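You operate a simulated robot arm through the tools that you are given. There is no shell and no other tool.

You run a simulated robot arm. Do the job below in one go: nothing can be reset, and whatever is moved stays where it is left.

TASK
Swap spacers 25 and 27 under the brake's back feet.
Fine: free the feet by the jack buttons, move one spacer at a time, all feet down again, never on a bare pad; the other spacers stay.

Only the result counts: the job must be done as asked and must still hold three seconds after the hand-in. Knocking over, shifting, dropping, spilling or breaking anything else fails it.

THE ROBOT
A 6-joint arm with a fingered hand, fixed in place. Base frame: the origin is on the floor under the middle of its stand, x ahead of it, y to its left, z up. Readings come in mm, rad, newtons and seconds.
It reaches about 1346 mm from its shoulder. Its first joint turns from -2.601 to 2.601 rad. Payload 3.5 kg.
The tool frame sits at the grasp point between the pads (the TCP): z along the fingers, y along the line on which they close. The tips reach 26 mm beyond it. The gripper opens to 132 mm; its body begins 73 mm behind the TCP. The gripper is a hand of 4 fingers: y runs from the thumb to the fingers, the wrist lies at [0, 0, -234] in the tool frame.
Orientation is that of the tool frame in the base frame, as [roll, pitch, yaw] about the fixed x, y, z axes, in that order (R = Rz(yaw) Ry(pitch) Rx(roll)). With the fingers straight down and closing along the base's y, the tool's x points along the base's -x, its y along +y and its z along -z.

THE INTERFACE
- The arm moves only by the tool apply_moves. Its arguments are lists of equal length, an entry for each row: "offset": the shift along the tool's x, y, z in mm, a list of three; "turn": the turn, a rotation vector about the tool's x, y, z in rad, a list of three. In form: {"offset": [[x, y, z], ...], "turn": [[rx, ry, rz], ...]}. A call has 1 to 20 rows; each row shifts and turns the commanded pose from where the row before left it, along the tool's axes as they then stand. Each row takes 0.2 s and may step no farther than 50 mm and 0.15 rad from the row before; otherwise, the whole call is refused. A pose out of reach is approached as far as the arm can. The call stops where the force on the tool passes 40 N (or 10 N more than at its start, if that is more) or the arm is blocked; 0.2 s more then pass. In this call time passes only in rows, and 0.2 s behind the last. It gives the time, the measured TCP pose, the force on the tool (base axes), the opening and the grip force at its end, in the units of the frame above (readings bear some noise), with the torque about the TCP (base axes, N m) and any sound that the robot's microphone picked up.
- Cameras (640 x 400 px; columns grow to the right, rows downward): "scene" is fixed at [403.2, 637.2, 1426.1]; the picture's right is [0.34, 0.94, 0.00], its down [0.04, -0.02, -1.00] and it looks along [-0.94, 0.34, -0.05] (base axes); focal length 214 px, centre (320, 200). "wrist" rides on the gripper at [68, 2, -97] in the tool frame; the picture's right is [-0.03, 1.00, 0.00], its down [-0.82, -0.02, -0.58] and it looks along [-0.58, -0.01, 0.82] (tool axes); focal length 270 px, centre (320, 200). There is no depth. A picture from a camera that has moved, and an enlarged one, comes with that camera's place and axes in the base frame and with its lens. The place of the scene camera against the robot may be out by one fixed shift of up to 25 mm in any direction.
- snapshot(camera): a new picture of that camera. The clock stands still meanwhile.
- lift_body(by): slides the trunk up (or, below 0, down) by that many mm; the arm rides with it, the base frame stays. It gives what a move gives, with no picture.
- curl_fingers(finger1, finger2, finger3, thumb_bend): sets how far each is bent, from 0 (flat) to 1 (curled in); at 0.3 the hand is open as for a grip, at 0.7 the pads meet at the TCP. One left out holds its place. A second passes; each finger stops where it meets its share of the squeeze, and holds until it gets a number again. It is the only way to open and close the hand. It gives what a move gives, with no picture; readings hold the bend of each and the force on the fingers (four entries, about 0 where the hand has none), thumb and palm.
- inspect(camera, box): a new picture of the part [left, top, right, bottom] of that camera's present view, enlarged. The clock stands still meanwhile.
- job_done(): hands the job in; it is judged then, once.

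Nothing tells you positions but the pictures and the camera data. Unless the task says otherwise, let go and move clear before handing in.

The tools are called after "Call:" as a command line: name --argument value ..., lists and objects as JSON in quotes. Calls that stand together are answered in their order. apply_moves: Moves the arm, as the interface text tells. Its arguments: {"type":"object","properties":{"offset":{"type":"array","items":{"type":"array","items":{"type":"number"}}},"turn":{"type":"array","items":{"type":"array","items":{"type":"number"}}}},"required":["offset","turn"]} The other tools are called the same way: lift_body (by) moves the trunk up or down; curl_fingers (finger1, finger2, finger3, thumb_bend) moves the fingers one by one; snapshot (camera) takes a picture; inspect (camera, box) takes an enlarged picture of a part of a camera's view; job_done () hands the job in.

At the start:

```text
time_s: 0.0
tool_pos: [325.0, 549.0, 1047.4]
orientation: [3.141, -0.001, -3.14]
ft_force: [0.1, 1.5, -0.7]
moment: [0.0, 0.02, 0.0]
finger_gap: 132.2
finger_force: 0.0
shape: jaw
bend: [0.3, 0.3, 0.3, 0.3]
finger forces: [0.0, 0.0, 0.0, 0.0, 0.0, 0.0]
trunk travel left (down, up): [-947.0, 23.0]
```

scene: 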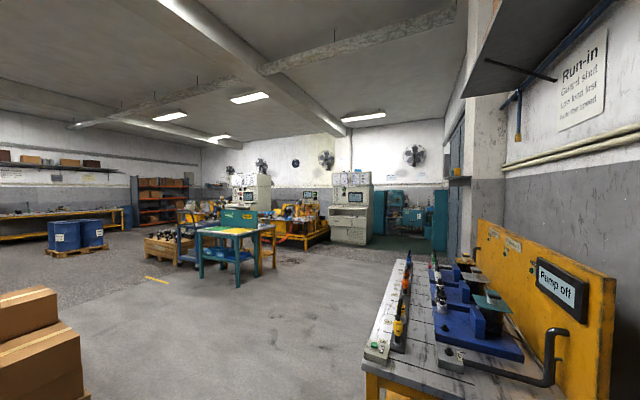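
wrist: 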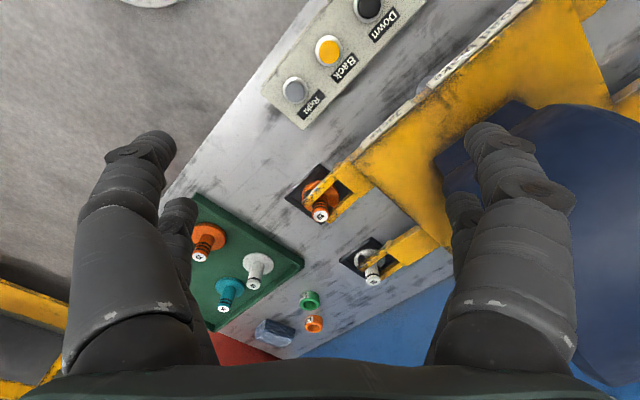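

I see a bench with jack buttons (Down, Back, Right...), a yellow machine frame with feet on spacers, and a green tray with spare spacers. I'll look closer before moving.

Call:
inspect --camera "wrist" --box '[160, 130, 480, 350]'

Call:
inspect --camera "wrist" --box '[240, 0, 480, 150]'

Call:
inspect --camera "scene" --box '[350, 210, 630, 400]'

Call:
inspect --camera "scene" --box '[480, 0, 640, 160]'

```text
1.82 times, centred on (320, 240) of wrist
camera zoom: at [256.6, 552.4, 1145.2], right [0.03, 1.0, 0.0], down [0.82, -0.02, 0.58], along [0.58, -0.01, -0.82], focal length 491 px, centre (320, 127)
```

zoom: 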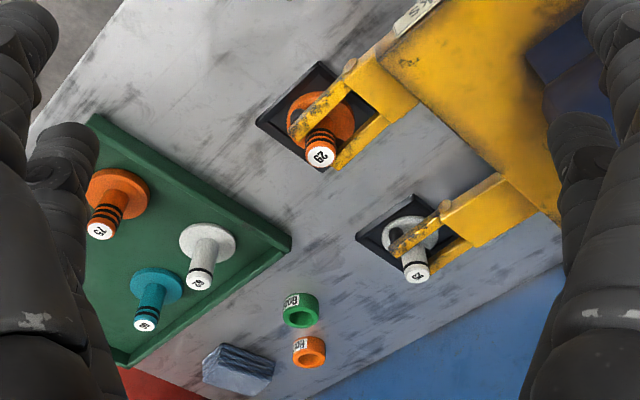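

```text
2.67 times, centred on (360, 75) of wrist
camera zoom: at [256.6, 552.4, 1145.2], right [0.03, 1.0, 0.0], down [0.82, -0.02, 0.58], along [0.58, -0.01, -0.82], focal length 721 px, centre (213, 533)
```

zoom: 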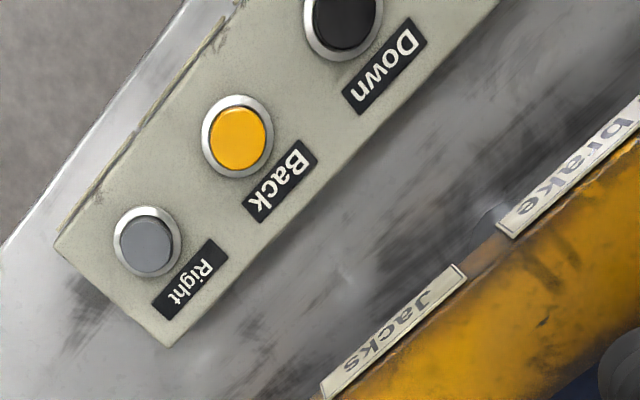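

```text
2.11 times, centred on (490, 305) of scene
camera zoom: at [403.2, 637.2, 1426.1], right [0.34, 0.94, 0.0], down [0.04, -0.02, -1.0], along [-0.94, 0.34, -0.05], focal length 452 px, centre (-38, -21)
```

zoom: 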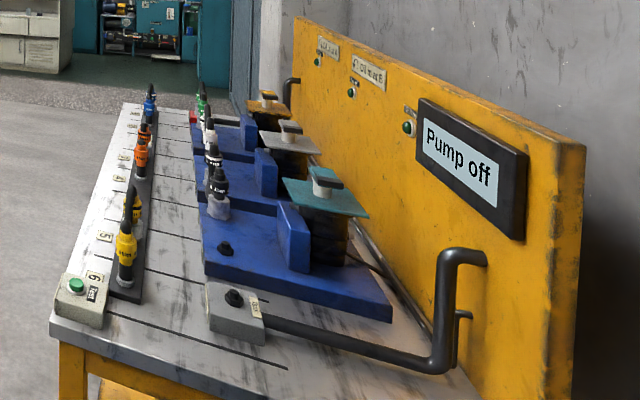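

```text
2.50 times, centred on (560, 80) of scene
camera zoom: at [403.2, 637.2, 1426.1], right [0.34, 0.94, 0.0], down [0.04, -0.02, -1.0], along [-0.94, 0.34, -0.05], focal length 536 px, centre (-280, 500)
```

zoom: 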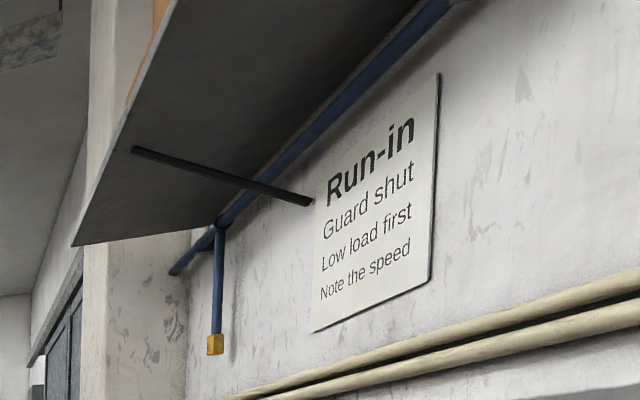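

I can see a green tray with spare spacers and two forked feet on spacers; the numbers need a closer look. I'll enlarge the tags.

Call:
inspect --camera "wrist" --box '[280, 150, 440, 300]'

Call:
inspect --camera "wrist" --box '[180, 210, 340, 340]'

Call:
inspect --camera "wrist" --box '[400, 0, 640, 150]'

```text
2.67 times, centred on (360, 225) of wrist
camera zoom: at [256.6, 552.4, 1145.2], right [0.03, 1.0, 0.0], down [0.82, -0.02, 0.58], along [0.58, -0.01, -0.82], focal length 721 px, centre (213, 133)
```

zoom: 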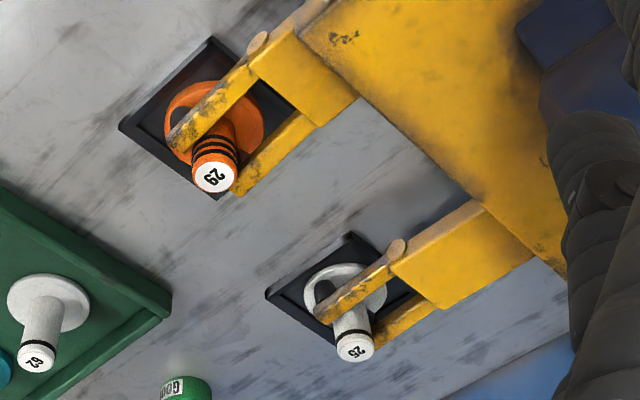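

```text
3.08 times, centred on (260, 275) of wrist
camera zoom: at [256.6, 552.4, 1145.2], right [0.03, 1.0, 0.0], down [0.82, -0.02, 0.58], along [0.58, -0.01, -0.82], focal length 832 px, centre (505, -31)
```

zoom: 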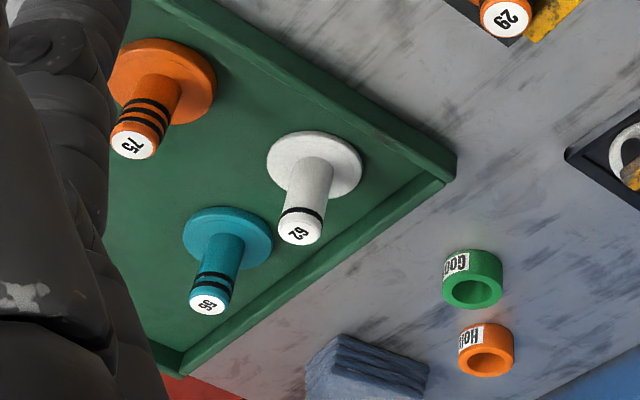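

```text
2.67 times, centred on (520, 75) of wrist
camera zoom: at [256.6, 552.4, 1145.2], right [0.03, 1.0, 0.0], down [0.82, -0.02, 0.58], along [0.58, -0.01, -0.82], focal length 721 px, centre (-213, 533)
```

zoom: 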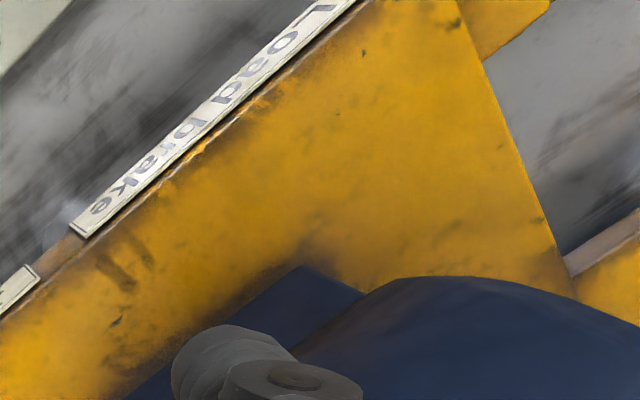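

The right-side feet stand on 29 (near) and 25 (far); spares on the tray are 75, 62 and 5x. 27 must be under the other back foot, so I'll raise the arm to survey.

Call:
apply_moves --offset '[[0, 0, -40], [0, 0, -40], [0, 0, -40], [0, 0, -40], [0, 0, -40]]' --turn '[[0, 0, 0], [0, 0, 0], [0, 0, 0], [0, 0, 0], [0, 0, 0]]'

Call:
snapshot --camera "wrist"

Call:
snapshot --camera "scene"

```text
time_s: 1.2
tool_pos: [324.8, 549.7, 1047.8]
orientation: [-3.141, 0.0, -3.142]
ft_force: [-0.6, -0.2, 0.7]
moment: [-0.02, -0.01, -0.03]
finger_gap: 131.8
finger_force: 0.0
shape: jaw
bend: [0.3, 0.3, 0.3, 0.3]
finger forces: [0.1, 0.1, 0.0, 0.1, 0.0, 0.0]
out of reach, approached as far as the arm can: row 1, 2, 3, 4, 5
trunk travel left (down, up): [-947.0, 23.0]
```

```text
taken
camera wrist: at [256.6, 552.4, 1145.2], right [0.03, 1.0, 0.0], down [0.82, -0.02, 0.58], along [0.58, -0.01, -0.82], focal length 270 px, centre (320, 200)
```

wrist: 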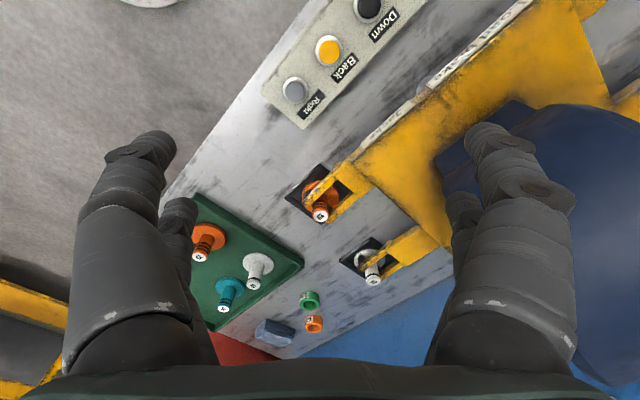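

```text
taken
```

scene: 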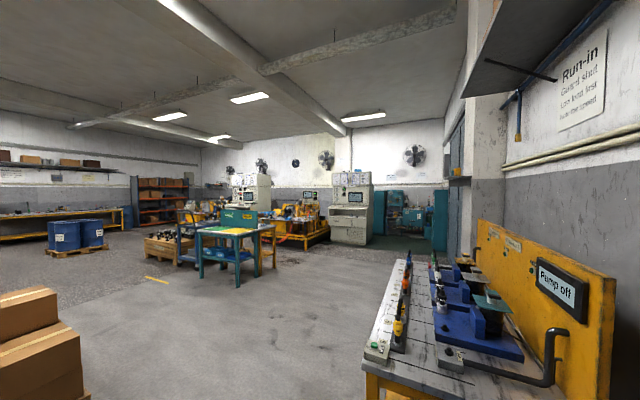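

The arm can't go higher here, so I'll try shifting sideways to the left to see the rest of the brake.

Call:
apply_moves --offset '[[0, 20, 0]]' --turn '[[0, 0, 0]]'

```text
time_s: 1.6
tool_pos: [325.7, 570.2, 1048.4]
orientation: [3.139, 0.001, -3.141]
ft_force: [0.0, -0.1, -0.2]
moment: [0.0, -0.06, -0.02]
finger_gap: 132.0
finger_force: 0.0
shape: jaw
bend: [0.3, 0.3, 0.3, 0.3]
finger forces: [0.0, 0.1, 0.0, 0.0, 0.0, 0.0]
trunk travel left (down, up): [-947.0, 23.0]
```

Moves are accepted sideways; I'll continue left in modest steps and use the parallax to fix the positions.

Call:
apply_moves --offset '[[0, 30, 0], [0, 30, 0], [0, 30, 0], [0, 30, 0]]' --turn '[[0, 0, 0], [0, 0, 0], [0, 0, 0], [0, 0, 0]]'

Call:
snapshot --camera "wrist"

```text
time_s: 2.6
tool_pos: [324.2, 691.1, 1048.7]
orientation: [-3.141, 0.0, 3.141]
ft_force: [-1.1, -1.0, -0.2]
moment: [-0.04, -0.02, -0.02]
finger_gap: 132.1
finger_force: 0.0
shape: jaw
bend: [0.3, 0.3, 0.3, 0.3]
finger forces: [0.0, 0.1, 0.1, 0.0, 0.1, 0.0]
trunk travel left (down, up): [-947.0, 23.0]
```

```text
taken
camera wrist: at [255.1, 694.4, 1145.1], right [0.03, 1.0, 0.0], down [0.82, -0.02, 0.58], along [0.58, -0.02, -0.82], focal length 270 px, centre (320, 200)
```

wrist: 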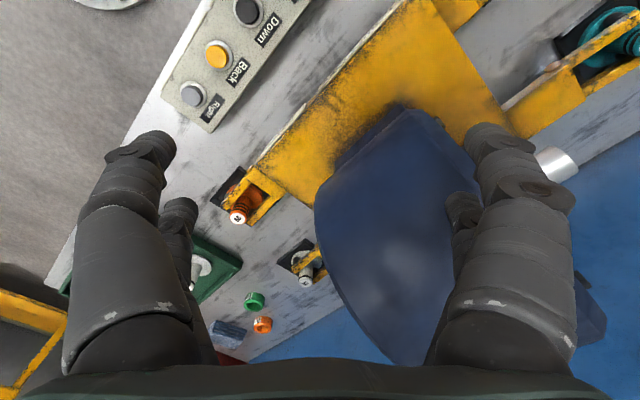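

The left side shows a teal spacer under the back-left foot. I'll move farther left/back to see it and the rest of the button panel.

Call:
apply_moves --offset '[[30, 40, 0], [30, 40, 0], [30, 40, 0], [0, 40, 0]]' --turn '[[0, 0, 0], [0, 0, 0], [0, 0, 0], [0, 0, 0]]'

Call:
snapshot --camera "wrist"

```text
time_s: 3.6
tool_pos: [232.6, 852.0, 1048.0]
orientation: [3.141, 0.0, 3.14]
ft_force: [-0.4, 0.3, 0.1]
moment: [-0.01, -0.01, -0.03]
finger_gap: 131.9
finger_force: 0.2
shape: jaw
bend: [0.3, 0.3, 0.3, 0.3]
finger forces: [0.0, 0.0, 0.0, 0.0, 0.1, 0.2]
trunk travel left (down, up): [-947.0, 23.0]
```

```text
taken
camera wrist: at [164.2, 855.2, 1145.0], right [0.03, 1.0, 0.0], down [0.82, -0.02, 0.58], along [0.58, -0.02, -0.82], focal length 270 px, centre (320, 200)
```

wrist: 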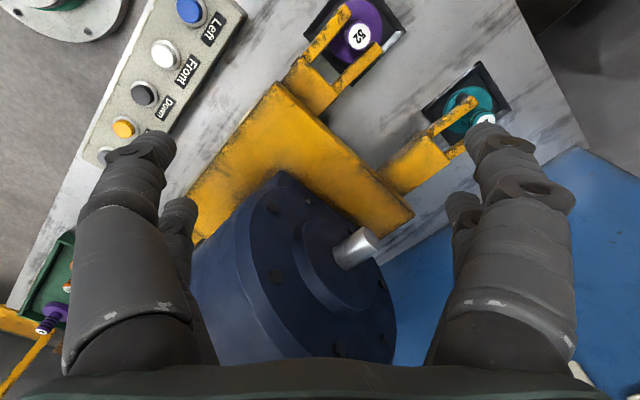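

Now I see five buttons: Left, Front, Down, Back, Right, and feet on purple 52 (front-left) and a teal spacer (back-left). I'll zoom in on those.

Call:
inspect --camera "wrist" --box '[280, 0, 540, 200]'

Call:
inspect --camera "wrist" --box '[80, 0, 260, 160]'

Call:
apply_moves --offset '[[40, 20, 0], [30, 30, 0]]' --turn '[[0, 0, 0], [0, 0, 0]]'

Call:
snapshot --camera "wrist"

```text
2.00 times, centred on (410, 100) of wrist
camera zoom: at [164.2, 855.2, 1145.0], right [0.03, 1.0, 0.0], down [0.82, -0.02, 0.58], along [0.58, -0.02, -0.82], focal length 541 px, centre (140, 400)
```

zoom: 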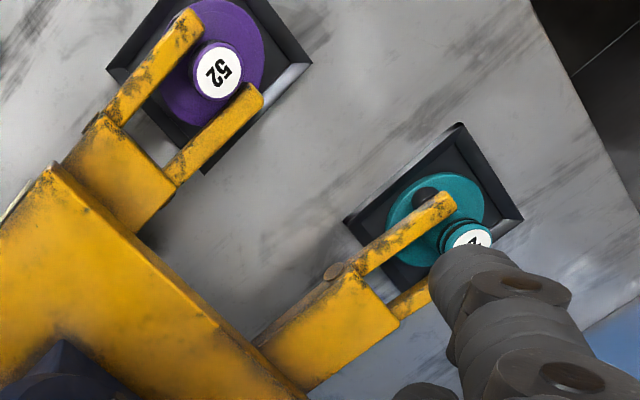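

```text
2.50 times, centred on (170, 80) of wrist
camera zoom: at [164.2, 855.2, 1145.0], right [0.03, 1.0, 0.0], down [0.82, -0.02, 0.58], along [0.58, -0.02, -0.82], focal length 676 px, centre (695, 500)
```

zoom: 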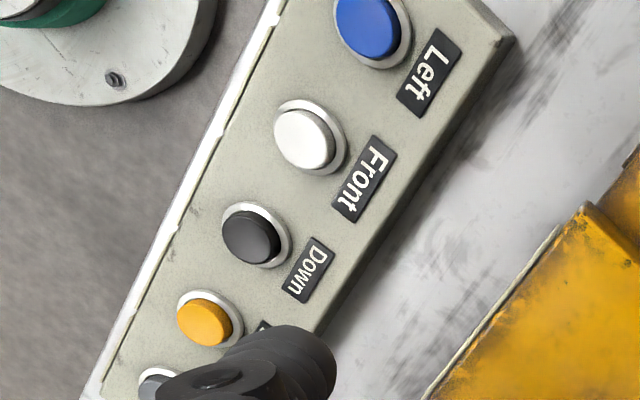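

```text
time_s: 4.2
tool_pos: [162.4, 904.2, 1048.5]
orientation: [3.141, 0.001, 3.138]
ft_force: [0.0, 0.3, 0.3]
moment: [0.02, 0.01, -0.01]
finger_gap: 131.9
finger_force: 0.0
shape: jaw
bend: [0.3, 0.3, 0.3, 0.3]
finger forces: [0.0, 0.0, 0.1, 0.0, 0.0, 0.1]
trunk travel left (down, up): [-947.0, 23.0]
```

```text
taken
camera wrist: at [94.2, 907.0, 1144.9], right [0.03, 1.0, 0.0], down [0.82, -0.02, 0.58], along [0.58, -0.02, -0.82], focal length 270 px, centre (320, 200)
```

wrist: 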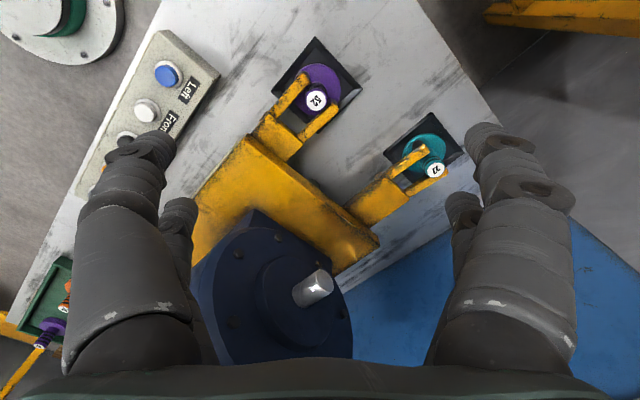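

The teal spacer tag is visible now; let me enlarge it, and the purple one.

Call:
inspect --camera "wrist" --box '[380, 100, 480, 200]'

Call:
inspect --camera "wrist" --box '[0, 250, 100, 380]'

Call:
inspect --camera "wrist" --box '[180, 20, 480, 220]'

```text
4.00 times, centred on (430, 150) of wrist
camera zoom: at [94.2, 907.0, 1144.9], right [0.03, 1.0, 0.0], down [0.82, -0.02, 0.58], along [0.58, -0.02, -0.82], focal length 1081 px, centre (-120, 400)
```

zoom: 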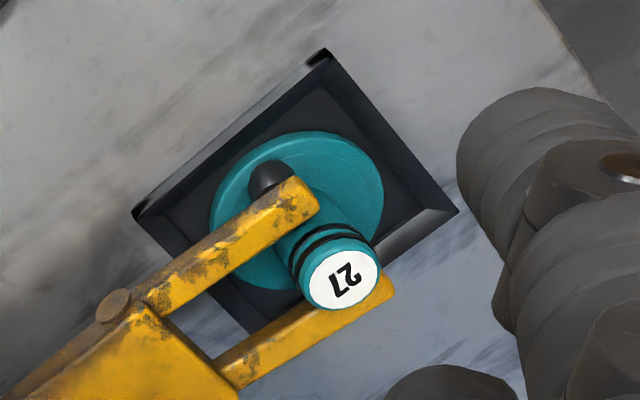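

```text
3.08 times, centred on (50, 315) of wrist
camera zoom: at [94.2, 907.0, 1144.9], right [0.03, 1.0, 0.0], down [0.82, -0.02, 0.58], along [0.58, -0.02, -0.82], focal length 832 px, centre (1151, -154)
```

zoom: 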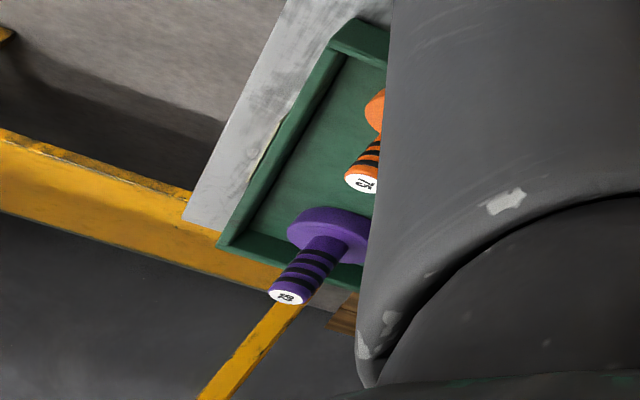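

```text
2.00 times, centred on (330, 120) of wrist
camera zoom: at [94.2, 907.0, 1144.9], right [0.03, 1.0, 0.0], down [0.82, -0.02, 0.58], along [0.58, -0.02, -0.82], focal length 541 px, centre (300, 360)
```

zoom: 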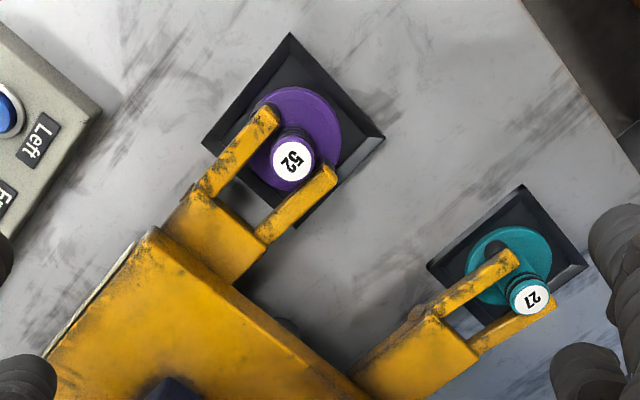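

27 is the teal spacer under the back-left foot, 25 the white one under the back-right foot. I'll move in closer to 27 to see the foot, pad and heights.

Call:
apply_moves --offset '[[-10, 40, 20], [-10, 40, 20], [-10, 30, 20], [-10, 20, 20]]' --turn '[[0, 0, 0], [0, 0, 0], [0, 0, 0], [0, 0, 0]]'

Call:
snapshot --camera "wrist"

Call:
inspect --camera "wrist" --box '[260, 100, 480, 300]'

```text
time_s: 5.2
tool_pos: [202.7, 1030.9, 1047.7]
orientation: [3.141, 0.0, 3.141]
ft_force: [0.2, 0.5, -0.3]
moment: [0.01, 0.03, 0.0]
finger_gap: 131.8
finger_force: 0.0
shape: jaw
bend: [0.3, 0.3, 0.3, 0.3]
finger forces: [0.1, 0.0, 0.0, 0.0, 0.0, 0.0]
out of reach, approached as far as the arm can: row 1, 2, 3, 4
trunk travel left (down, up): [-947.0, 23.0]
```

```text
taken
camera wrist: at [134.2, 1034.1, 1145.0], right [0.03, 1.0, 0.0], down [0.82, -0.02, 0.58], along [0.58, -0.02, -0.82], focal length 270 px, centre (320, 200)
```

wrist: 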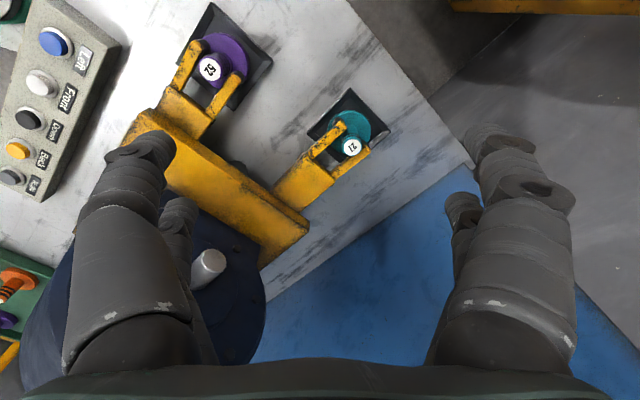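

```text
2.00 times, centred on (370, 200) of wrist
camera zoom: at [134.2, 1034.1, 1145.0], right [0.03, 1.0, 0.0], down [0.82, -0.02, 0.58], along [0.58, -0.02, -0.82], focal length 541 px, centre (220, 200)
```

zoom: 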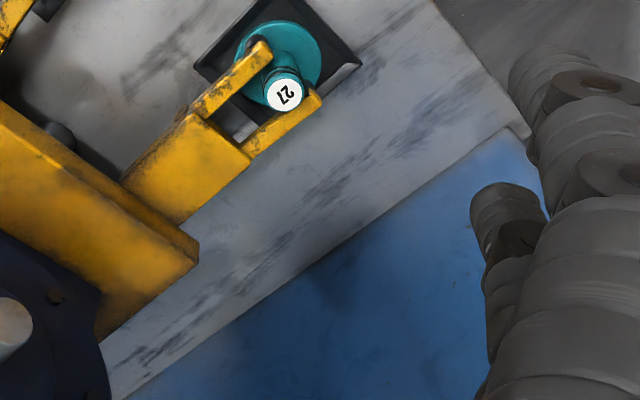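

Vertical moves seem to be possible only with the trunk lift, so I'll use that for height. Let me check the scene camera for the arm, then lower the trunk for a closer view of 27.

Call:
snapshot --camera "scene"

Call:
lift_body --by -100

Call:
snapshot --camera "wrist"

```text
taken
```

scene: 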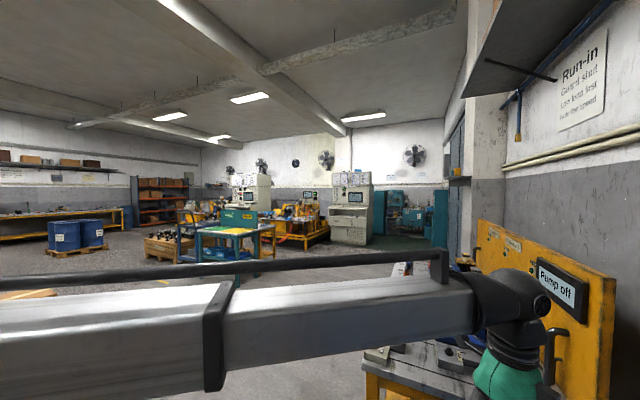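

```text
time_s: 6.5
tool_pos: [202.3, 1030.0, 947.9]
orientation: [-3.14, -0.001, 3.141]
ft_force: [-0.2, 0.0, 0.3]
moment: [-0.02, -0.01, -0.02]
finger_gap: 131.7
finger_force: 0.1
shape: jaw
bend: [0.3, 0.3, 0.3, 0.3]
finger forces: [0.0, 0.0, 0.1, 0.0, 0.0, 0.1]
trunk travel left (down, up): [-847.0, 123.0]
```

```text
taken
camera wrist: at [134.2, 1033.3, 1045.3], right [0.03, 1.0, 0.0], down [0.82, -0.02, 0.58], along [0.58, -0.01, -0.82], focal length 270 px, centre (320, 200)
```

wrist: 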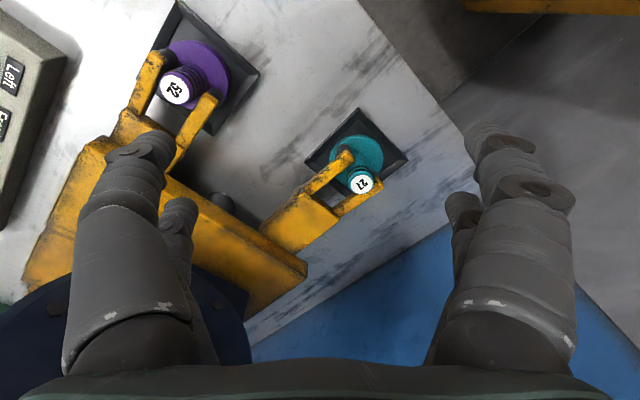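

The arm is a telescoping boom with height set by the trunk. I'll zoom in on spacer 27 and foot now.

Call:
inspect --camera "wrist" --box '[290, 90, 420, 220]'

Call:
inspect --camera "wrist" --box '[120, 0, 280, 160]'

```text
3.08 times, centred on (355, 155) of wrist
camera zoom: at [134.2, 1033.3, 1045.3], right [0.03, 1.0, 0.0], down [0.82, -0.02, 0.58], along [0.58, -0.01, -0.82], focal length 832 px, centre (212, 338)
```

zoom: 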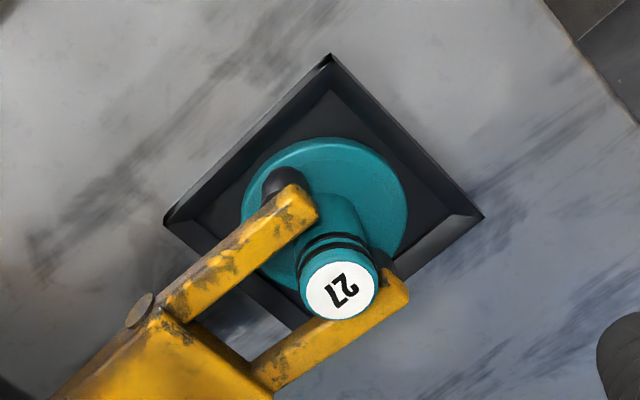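

```text
2.50 times, centred on (200, 80) of wrist
camera zoom: at [134.2, 1033.3, 1045.3], right [0.03, 1.0, 0.0], down [0.82, -0.02, 0.58], along [0.58, -0.01, -0.82], focal length 676 px, centre (620, 500)
```

zoom: 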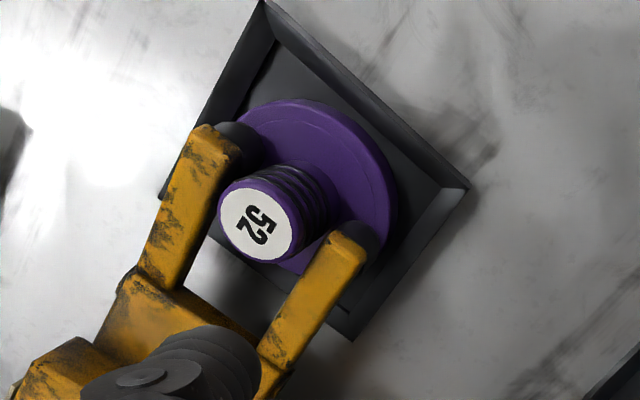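

The feet have rubber studs resting on each spacer's disc, and the pads have a rim. Before pressing a button I need to learn how the fingers move, so I'll curl some of them here in free air.

Call:
curl_fingers --finger1 1.0 --finger3 1.0

Call:
snapshot --camera "wrist"

```text
time_s: 7.5
tool_pos: [202.4, 1030.6, 947.5]
orientation: [3.141, 0.0, -3.139]
ft_force: [0.1, -0.5, 0.4]
moment: [0.03, 0.01, 0.03]
finger_gap: 56.9
finger_force: 0.1
shape: fingers
bend: [1.0, 0.3, 1.0, 0.3]
finger forces: [0.0, 0.0, 0.0, 0.0, 0.0, 0.0]
trunk travel left (down, up): [-847.0, 123.0]
```

```text
taken
camera wrist: at [134.2, 1033.4, 1045.2], right [0.03, 1.0, 0.0], down [0.82, -0.02, 0.58], along [0.58, -0.01, -0.82], focal length 270 px, centre (320, 200)
```

wrist: 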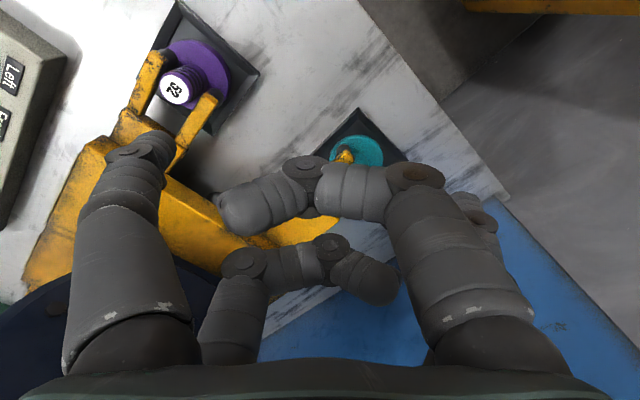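

Finger1 is the near-right one and finger3 the far-left one. Now I'll test a two-finger pinch of thumb with finger1, the others opened flat.

Call:
curl_fingers --finger1 0.7 --finger2 0.0 --finger3 0.0 --thumb_bend 0.7

Call:
snapshot --camera "wrist"

```text
time_s: 8.5
tool_pos: [203.0, 1030.7, 948.8]
orientation: [-3.141, 0.002, -3.141]
ft_force: [-0.3, 1.0, -0.5]
moment: [-0.01, -0.01, -0.02]
finger_gap: 0.9
finger_force: 0.1
shape: fingers
bend: [0.7, 0.0, 0.0, 0.7]
finger forces: [0.0, 0.1, 0.0, 0.1, 0.1, 0.0]
trunk travel left (down, up): [-847.0, 123.0]
```

```text
taken
camera wrist: at [134.2, 1033.4, 1045.2], right [0.03, 1.0, 0.0], down [0.82, -0.02, 0.58], along [0.58, -0.01, -0.82], focal length 270 px, centre (320, 200)
```

wrist: 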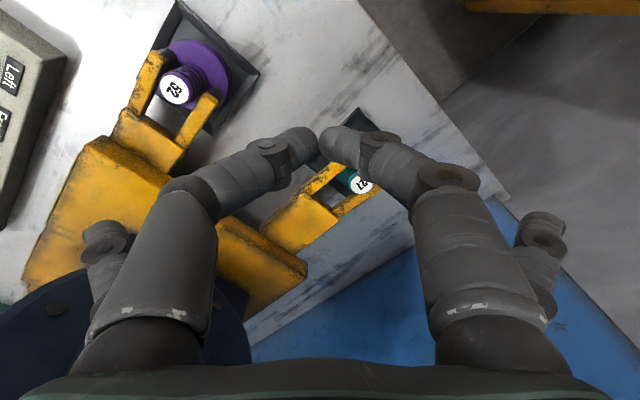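

The thumb and finger1 pinch makes a nice poking tip about 18 mm toward the camera side from the TCP. I'll go over the "Back" button (about x 301, y 561, z 760), taking a path clear of the motor.

Call:
lift_body --by 100

Call:
apply_moves --offset '[[10, -45, 0], [10, -45, 0], [10, -45, 0], [10, -45, 0], [-10, -45, 0], [-15, -45, 0], [-15, -45, 0], [-20, -40, 0], [-30, -40, 0], [-30, -40, 0], [-30, -35, 0]]' --turn '[[0, 0, 0], [0, 0, 0], [0, 0, 0], [0, 0, 0], [0, 0, 0], [0, 0, 0], [0, 0, 0], [0, 0, 0], [0, 0, 0], [0, 0, 0], [0, 0, 0]]'

Call:
snapshot --camera "wrist"

```text
time_s: 9.9
tool_pos: [202.7, 1031.1, 1048.0]
orientation: [-3.14, -0.001, 3.142]
ft_force: [-0.1, 0.3, 0.8]
moment: [0.0, -0.01, 0.0]
finger_gap: 0.8
finger_force: 0.1
shape: fingers
bend: [0.7, 0.0, 0.0, 0.7]
finger forces: [0.0, 0.0, 0.0, 0.1, 0.1, 0.0]
trunk travel left (down, up): [-947.0, 23.0]
```

```text
time_s: 12.3
tool_pos: [312.4, 558.2, 1048.4]
orientation: [-3.141, 0.0, 3.141]
ft_force: [0.7, 0.5, -0.3]
moment: [0.01, -0.03, 0.0]
finger_gap: 0.9
finger_force: 0.1
shape: fingers
bend: [0.7, 0.0, 0.0, 0.7]
finger forces: [0.0, 0.0, 0.0, 0.0, 0.1, 0.0]
trunk travel left (down, up): [-947.0, 23.0]
```

```text
taken
camera wrist: at [244.9, 561.5, 1145.3], right [0.03, 1.0, 0.0], down [0.82, -0.02, 0.58], along [0.58, -0.01, -0.82], focal length 270 px, centre (320, 200)
```

wrist: 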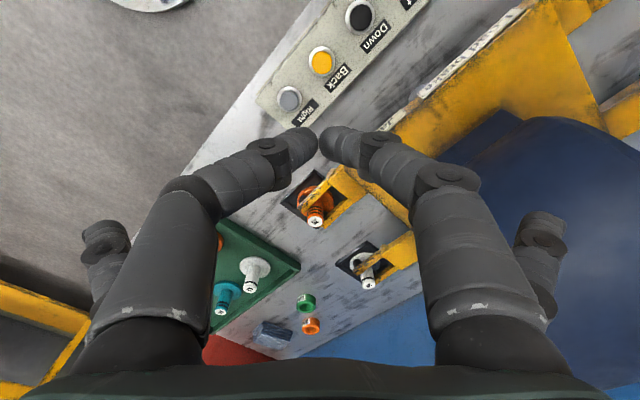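

I'm nearly over "Back". I'll curl finger2 in so nothing sticks out toward the brake frame, shift slightly, and then lower in stages while watching.

Call:
curl_fingers --finger2 1.0

Call:
apply_moves --offset '[[-6.5, 3, 0]]' --turn '[[0, 0, 0]]'

Call:
lift_body --by -170

Call:
snapshot --camera "wrist"

```text
time_s: 13.3
tool_pos: [311.5, 559.6, 1048.5]
orientation: [-3.141, 0.001, -3.141]
ft_force: [-0.1, 0.2, 0.8]
moment: [-0.02, 0.03, 0.05]
finger_gap: 0.9
finger_force: 0.1
shape: fingers
bend: [0.7, 1.0, 0.0, 0.7]
finger forces: [0.1, 0.0, 0.0, 0.0, 0.1, 0.0]
trunk travel left (down, up): [-947.0, 23.0]
```

```text
time_s: 13.7
tool_pos: [318.8, 562.7, 1047.8]
orientation: [-3.14, 0.0, 3.141]
ft_force: [-0.2, -0.9, -0.9]
moment: [0.01, 0.0, 0.01]
finger_gap: 0.9
finger_force: 0.1
shape: fingers
bend: [0.7, 1.0, 0.0, 0.7]
finger forces: [0.1, 0.1, 0.0, 0.0, 0.0, 0.0]
trunk travel left (down, up): [-947.0, 23.0]
```

```text
time_s: 15.6
tool_pos: [319.8, 561.6, 877.9]
orientation: [-3.141, 0.0, 3.142]
ft_force: [-0.4, -0.2, -0.5]
moment: [-0.02, 0.0, -0.01]
finger_gap: 1.0
finger_force: 0.0
shape: fingers
bend: [0.7, 1.0, 0.0, 0.7]
finger forces: [0.1, 0.0, 0.0, 0.0, 0.0, 0.0]
trunk travel left (down, up): [-777.0, 193.0]
```

```text
taken
camera wrist: at [250.7, 566.0, 975.3], right [0.03, 1.0, 0.0], down [0.82, -0.02, 0.58], along [0.58, -0.01, -0.82], focal length 270 px, centre (320, 200)
```

wrist: 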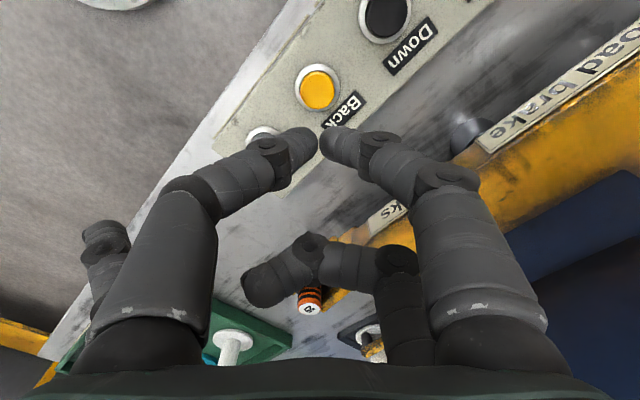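

Alignment with "Back" looks right. I'll lower 78 mm and then approach in small steps.

Call:
lift_body --by -75

Call:
snapshot --camera "wrist"

```text
time_s: 16.7
tool_pos: [319.1, 562.7, 803.7]
orientation: [3.141, 0.0, 3.14]
ft_force: [0.2, 0.7, -0.1]
moment: [0.0, 0.01, -0.02]
finger_gap: 0.9
finger_force: 0.1
shape: fingers
bend: [0.7, 1.0, 0.0, 0.7]
finger forces: [0.0, 0.0, 0.1, 0.0, 0.1, 0.0]
trunk travel left (down, up): [-702.0, 268.0]
```

```text
taken
camera wrist: at [250.7, 566.0, 900.2], right [0.03, 1.0, 0.0], down [0.82, -0.02, 0.58], along [0.58, -0.01, -0.82], focal length 270 px, centre (320, 200)
```

wrist: 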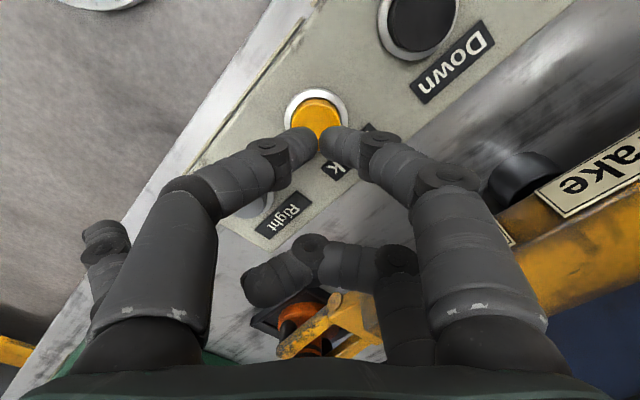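

Tips are right over the button. Lowering in small steps.

Call:
lift_body --by -14

Call:
lift_body --by -4

```text
time_s: 17.3
tool_pos: [318.8, 562.7, 790.4]
orientation: [-3.142, 0.001, -3.14]
ft_force: [-0.4, 0.0, 2.9]
moment: [-0.01, 0.05, 0.0]
finger_gap: 0.8
finger_force: 1.1
shape: fingers
bend: [0.7, 1.0, 0.0, 0.7]
finger forces: [1.1, 0.0, 0.0, 0.0, 1.5, 0.0]
trunk travel left (down, up): [-688.0, 282.0]
heard: click
```

```text
time_s: 17.9
tool_pos: [319.6, 562.6, 786.7]
orientation: [3.141, 0.001, 3.141]
ft_force: [1.6, -0.4, 13.5]
moment: [-0.05, 0.23, -0.03]
finger_gap: 0.4
finger_force: 6.9
shape: fingers
bend: [0.71, 1.0, 0.0, 0.7]
finger forces: [5.6, 0.0, 0.0, 0.1, 8.2, 0.0]
trunk travel left (down, up): [-684.0, 286.0]
```

I heard a click, so the button registered. I'll back off and look at the brake's state.

Call:
lift_body --by 20

Call:
snapshot --camera "wrist"

Call:
lift_body --by 200

Call:
snapshot --camera "wrist"

```text
time_s: 18.5
tool_pos: [318.8, 562.3, 805.5]
orientation: [3.142, -0.001, -3.14]
ft_force: [0.3, 0.1, 0.3]
moment: [0.05, -0.01, 0.02]
finger_gap: 1.0
finger_force: 0.1
shape: fingers
bend: [0.7, 1.0, 0.0, 0.7]
finger forces: [0.0, 0.0, 0.0, 0.1, 0.0, 0.0]
trunk travel left (down, up): [-704.0, 266.0]
```

```text
taken
camera wrist: at [250.7, 566.1, 902.2], right [0.03, 1.0, 0.0], down [0.82, -0.02, 0.58], along [0.58, -0.01, -0.82], focal length 270 px, centre (320, 200)
```

wrist: 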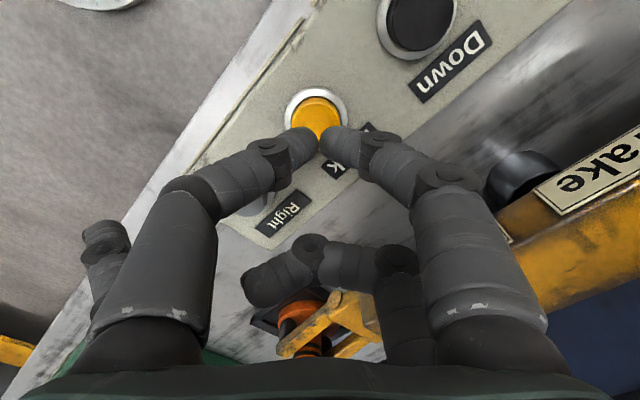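

```text
time_s: 20.7
tool_pos: [319.0, 563.0, 1005.0]
orientation: [-3.141, 0.001, 3.141]
ft_force: [0.7, -0.5, -0.6]
moment: [0.0, 0.0, 0.0]
finger_gap: 1.0
finger_force: 0.1
shape: fingers
bend: [0.7, 1.0, 0.0, 0.7]
finger forces: [0.0, 0.1, 0.1, 0.1, 0.0, 0.0]
trunk travel left (down, up): [-904.0, 66.0]
```

```text
taken
camera wrist: at [250.8, 566.1, 1102.1], right [0.03, 1.0, 0.0], down [0.82, -0.02, 0.58], along [0.58, -0.01, -0.82], focal length 270 px, centre (320, 200)
```

wrist: 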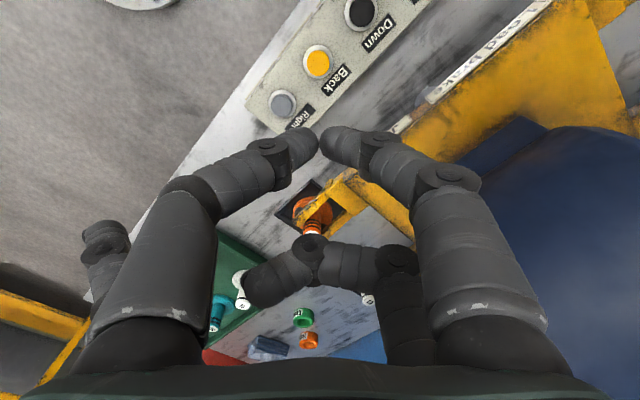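

Now I'll open the hand and look at spacer 25's foot to see whether the back has risen.

Call:
curl_fingers --finger1 0.3 --finger2 0.3 --finger3 0.3 --thumb_bend 0.3

Call:
inspect --camera "wrist" --box '[270, 150, 460, 310]'

```text
time_s: 21.7
tool_pos: [319.8, 563.9, 1003.8]
orientation: [-3.141, 0.0, -3.141]
ft_force: [0.0, 0.2, -0.6]
moment: [-0.03, 0.02, 0.0]
finger_gap: 132.3
finger_force: 0.1
shape: fingers
bend: [0.3, 0.3, 0.3, 0.3]
finger forces: [0.0, 0.0, 0.0, 0.1, 0.0, 0.0]
trunk travel left (down, up): [-904.0, 66.0]
```

```text
2.50 times, centred on (365, 230) of wrist
camera zoom: at [250.7, 566.1, 1102.2], right [0.03, 1.0, 0.0], down [0.82, -0.02, 0.58], along [0.58, -0.01, -0.82], focal length 676 px, centre (208, 125)
```

zoom: 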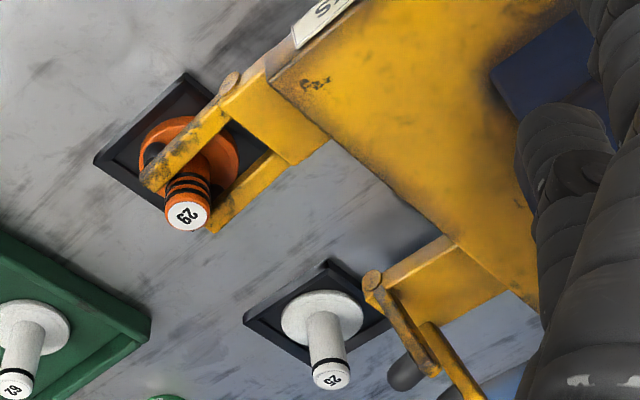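

The back foot's fork arms have swung up clear of spacer 25. I'll move around the right side for a closer look.

Call:
apply_moves --offset '[[-40, -20, 0], [-40, -20, 0], [-45, -15, 0], [-45, -10, 0], [-45, 0, 0], [-45, 0, 0]]' --turn '[[0, 0, 0], [0, 0, 0], [0, 0, 0], [0, 0, 0], [0, 0, 0], [0, 0, 0]]'

Call:
snapshot --camera "wrist"

```text
time_s: 23.1
tool_pos: [578.6, 499.4, 1004.7]
orientation: [-3.141, 0.001, -3.141]
ft_force: [-0.7, -0.2, -0.3]
moment: [-0.01, 0.01, 0.01]
finger_gap: 132.3
finger_force: 0.1
shape: fingers
bend: [0.3, 0.3, 0.3, 0.3]
finger forces: [0.0, 0.1, 0.1, 0.0, 0.1, 0.0]
out of reach, approached as far as the arm can: row 3
trunk travel left (down, up): [-904.0, 66.0]
```

```text
taken
camera wrist: at [510.7, 502.1, 1102.1], right [0.03, 1.0, 0.0], down [0.82, -0.02, 0.58], along [0.58, -0.02, -0.82], focal length 270 px, centre (320, 200)
```

wrist: 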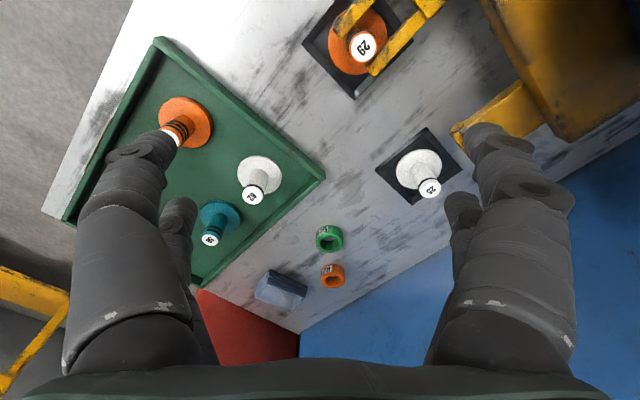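

Good view of 25 standing free on its pad. Let me enlarge that area.

Call:
inspect --camera "wrist" --box '[360, 80, 520, 240]'

Call:
inspect --camera "wrist" --box '[180, 120, 440, 330]'

```text
2.50 times, centred on (440, 160) of wrist
camera zoom: at [510.7, 502.1, 1102.1], right [0.03, 1.0, 0.0], down [0.82, -0.02, 0.58], along [0.58, -0.02, -0.82], focal length 676 px, centre (20, 300)
```

zoom: 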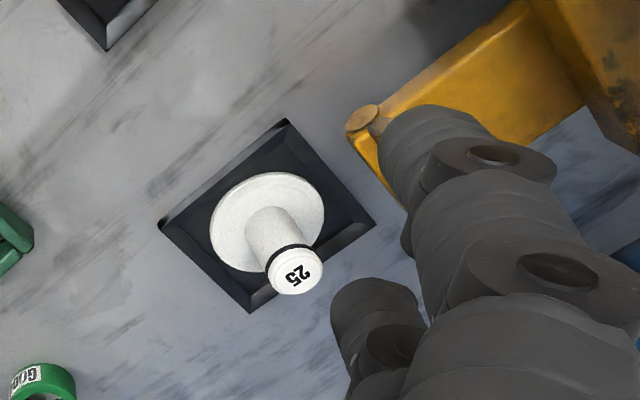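

```text
1.90 times, centred on (310, 225) of wrist
camera zoom: at [510.7, 502.1, 1102.1], right [0.03, 1.0, 0.0], down [0.82, -0.02, 0.58], along [0.58, -0.02, -0.82], focal length 515 px, centre (339, 152)
```

zoom: 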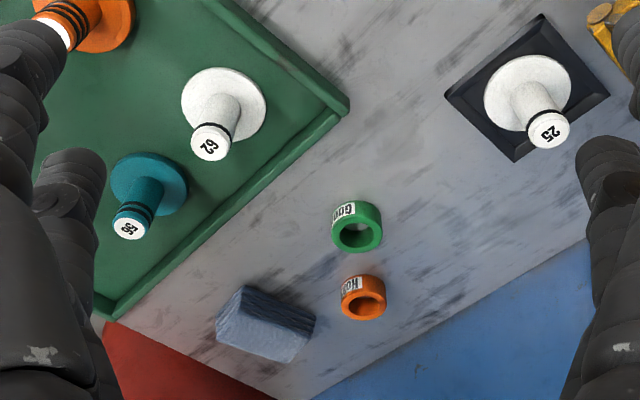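

Spacer 25 stands free and the raised arms are on its inner side. I'll turn the hand so that the camera faces from the outer side and the fingers close across, checking the wrist's range.

Call:
apply_moves --offset '[[0, 0, 0], [0, 0, 0], [0, 0, 0], [0, 0, 0], [0, 0, 0], [0, 0, 0], [0, 0, 0], [0, 0, 0]]' --turn '[[0, 0, -0.147], [0, 0, -0.147], [0, 0, -0.147], [0, 0, -0.147], [0, 0, -0.147], [0, 0, -0.147], [0, 0, -0.147], [0, 0, -0.147]]'

Call:
snapshot --camera "wrist"

```text
time_s: 24.9
tool_pos: [580.0, 497.8, 1004.9]
orientation: [3.141, 0.001, -1.964]
ft_force: [0.5, -0.9, 0.2]
moment: [0.0, -0.02, 0.02]
finger_gap: 132.4
finger_force: 0.1
shape: fingers
bend: [0.3, 0.3, 0.3, 0.3]
finger forces: [0.1, 0.0, 0.0, 0.0, 0.0, 0.1]
out of reach, approached as far as the arm can: row 2
trunk travel left (down, up): [-904.0, 66.0]
```

```text
taken
camera wrist: at [551.2, 437.1, 1102.2], right [-0.91, 0.41, 0.0], down [0.33, 0.75, 0.58], along [0.23, 0.53, -0.82], focal length 270 px, centre (320, 200)
```

wrist: 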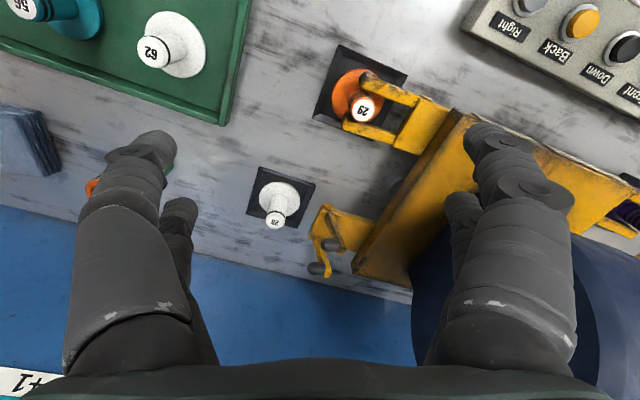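

The wrist turns fine. Zooming in on foot 25 from this side.

Call:
inspect --camera "wrist" --box '[220, 140, 400, 300]'

Call:
inspect --camera "wrist" --box '[300, 20, 480, 200]'

```text
2.50 times, centred on (310, 220) of wrist
camera zoom: at [551.2, 437.1, 1102.2], right [-0.91, 0.41, 0.0], down [0.33, 0.75, 0.58], along [0.23, 0.53, -0.82], focal length 676 px, centre (345, 150)
```

zoom: 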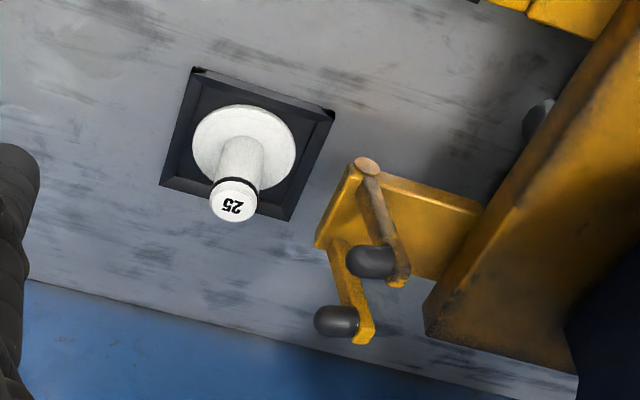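

```text
2.22 times, centred on (390, 110) of wrist
camera zoom: at [551.2, 437.1, 1102.2], right [-0.91, 0.41, 0.0], down [0.33, 0.75, 0.58], along [0.23, 0.53, -0.82], focal length 601 px, centre (164, 400)
```

zoom: 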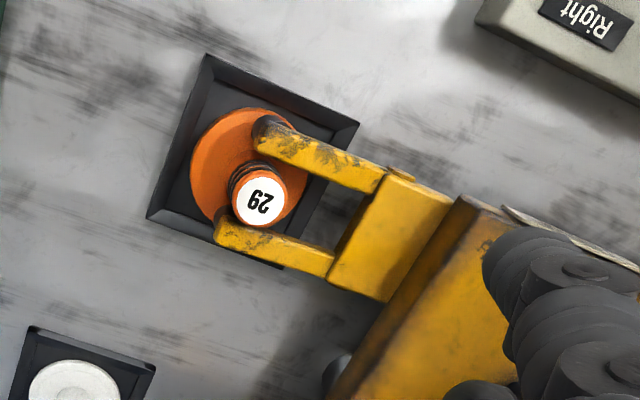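

The raised arms carry rubber nubs that end about 65 mm inward of the stem at z≈838. I'll keep turning until the fingers close parallel to the hinge axis, clear of the nubs.

Call:
apply_moves --offset '[[0, 0, 0], [0, 0, 0], [0, 0, 0], [0, 0, 0], [0, 0, 0], [0, 0, 0], [0, 0, 0], [0, 0, 0]]' --turn '[[0, 0, -0.147], [0, 0, -0.147], [0, 0, -0.147], [0, 0, -0.147], [0, 0, -0.147], [0, 0, -0.147], [0, 0, -0.147], [0, 0, -0.147]]'

Call:
snapshot --camera "wrist"

Call:
snapshot --camera "scene"

```text
time_s: 26.7
tool_pos: [578.0, 499.3, 1005.2]
orientation: [3.141, -0.003, -0.943]
ft_force: [0.0, 0.4, -0.4]
moment: [0.01, 0.0, -0.03]
finger_gap: 132.6
finger_force: 0.1
shape: fingers
bend: [0.3, 0.3, 0.3, 0.3]
finger forces: [0.1, 0.0, 0.0, 0.0, 0.0, 0.0]
out of reach, approached as far as the arm can: row 8
trunk travel left (down, up): [-904.0, 66.0]
```

```text
taken
camera wrist: at [616.4, 443.6, 1102.4], right [-0.82, -0.57, 0.0], down [-0.46, 0.67, 0.58], along [-0.33, 0.47, -0.82], focal length 270 px, centre (320, 200)
```

wrist: 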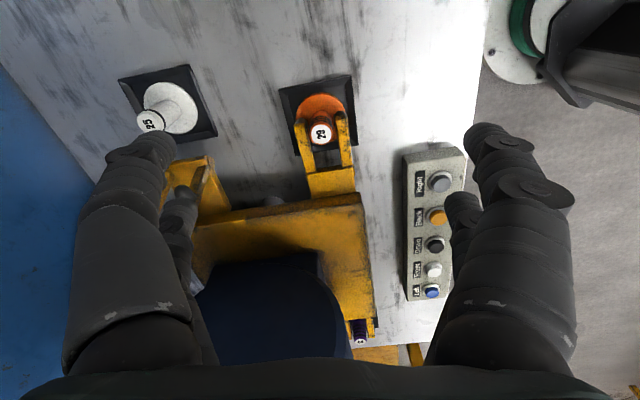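

```text
taken
```

scene: 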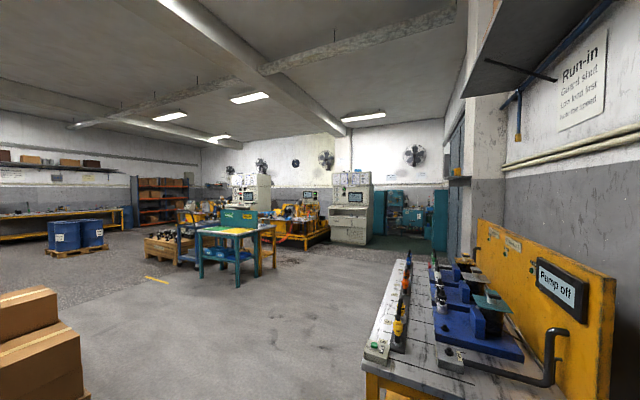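

The hand is now oriented well (yaw −54°). I'll move above spacer 25, staying high.

Call:
apply_moves --offset '[[-7.4, -40, 0], [-7.4, -40, 0], [-7.4, -40, 0], [-7.4, -40, 0], [-7.4, -40, 0]]' --turn '[[0, 0, 0], [0, 0, 0], [0, 0, 0], [0, 0, 0], [0, 0, 0]]'

Call:
snapshot --camera "wrist"

```text
time_s: 27.9
tool_pos: [720.0, 645.2, 1003.9]
orientation: [-3.14, -0.002, -0.944]
ft_force: [0.4, -0.6, -0.2]
moment: [0.0, 0.0, -0.01]
finger_gap: 132.7
finger_force: 0.2
shape: fingers
bend: [0.3, 0.3, 0.3, 0.3]
finger forces: [0.0, 0.1, 0.1, 0.0, 0.1, 0.1]
trunk travel left (down, up): [-904.0, 66.0]
```

```text
taken
camera wrist: at [759.0, 590.3, 1102.2], right [-0.82, -0.57, 0.0], down [-0.46, 0.67, 0.58], along [-0.33, 0.47, -0.82], focal length 270 px, centre (320, 200)
```

wrist: 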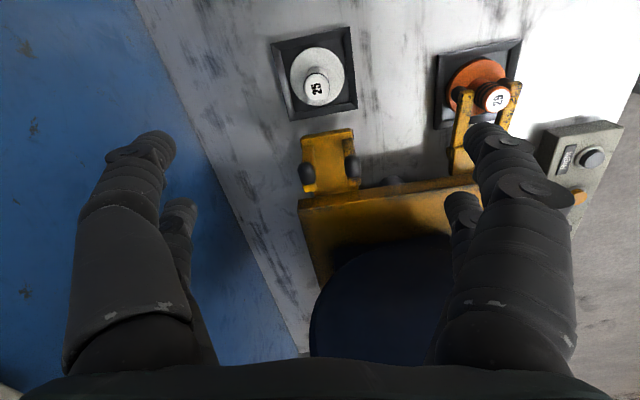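

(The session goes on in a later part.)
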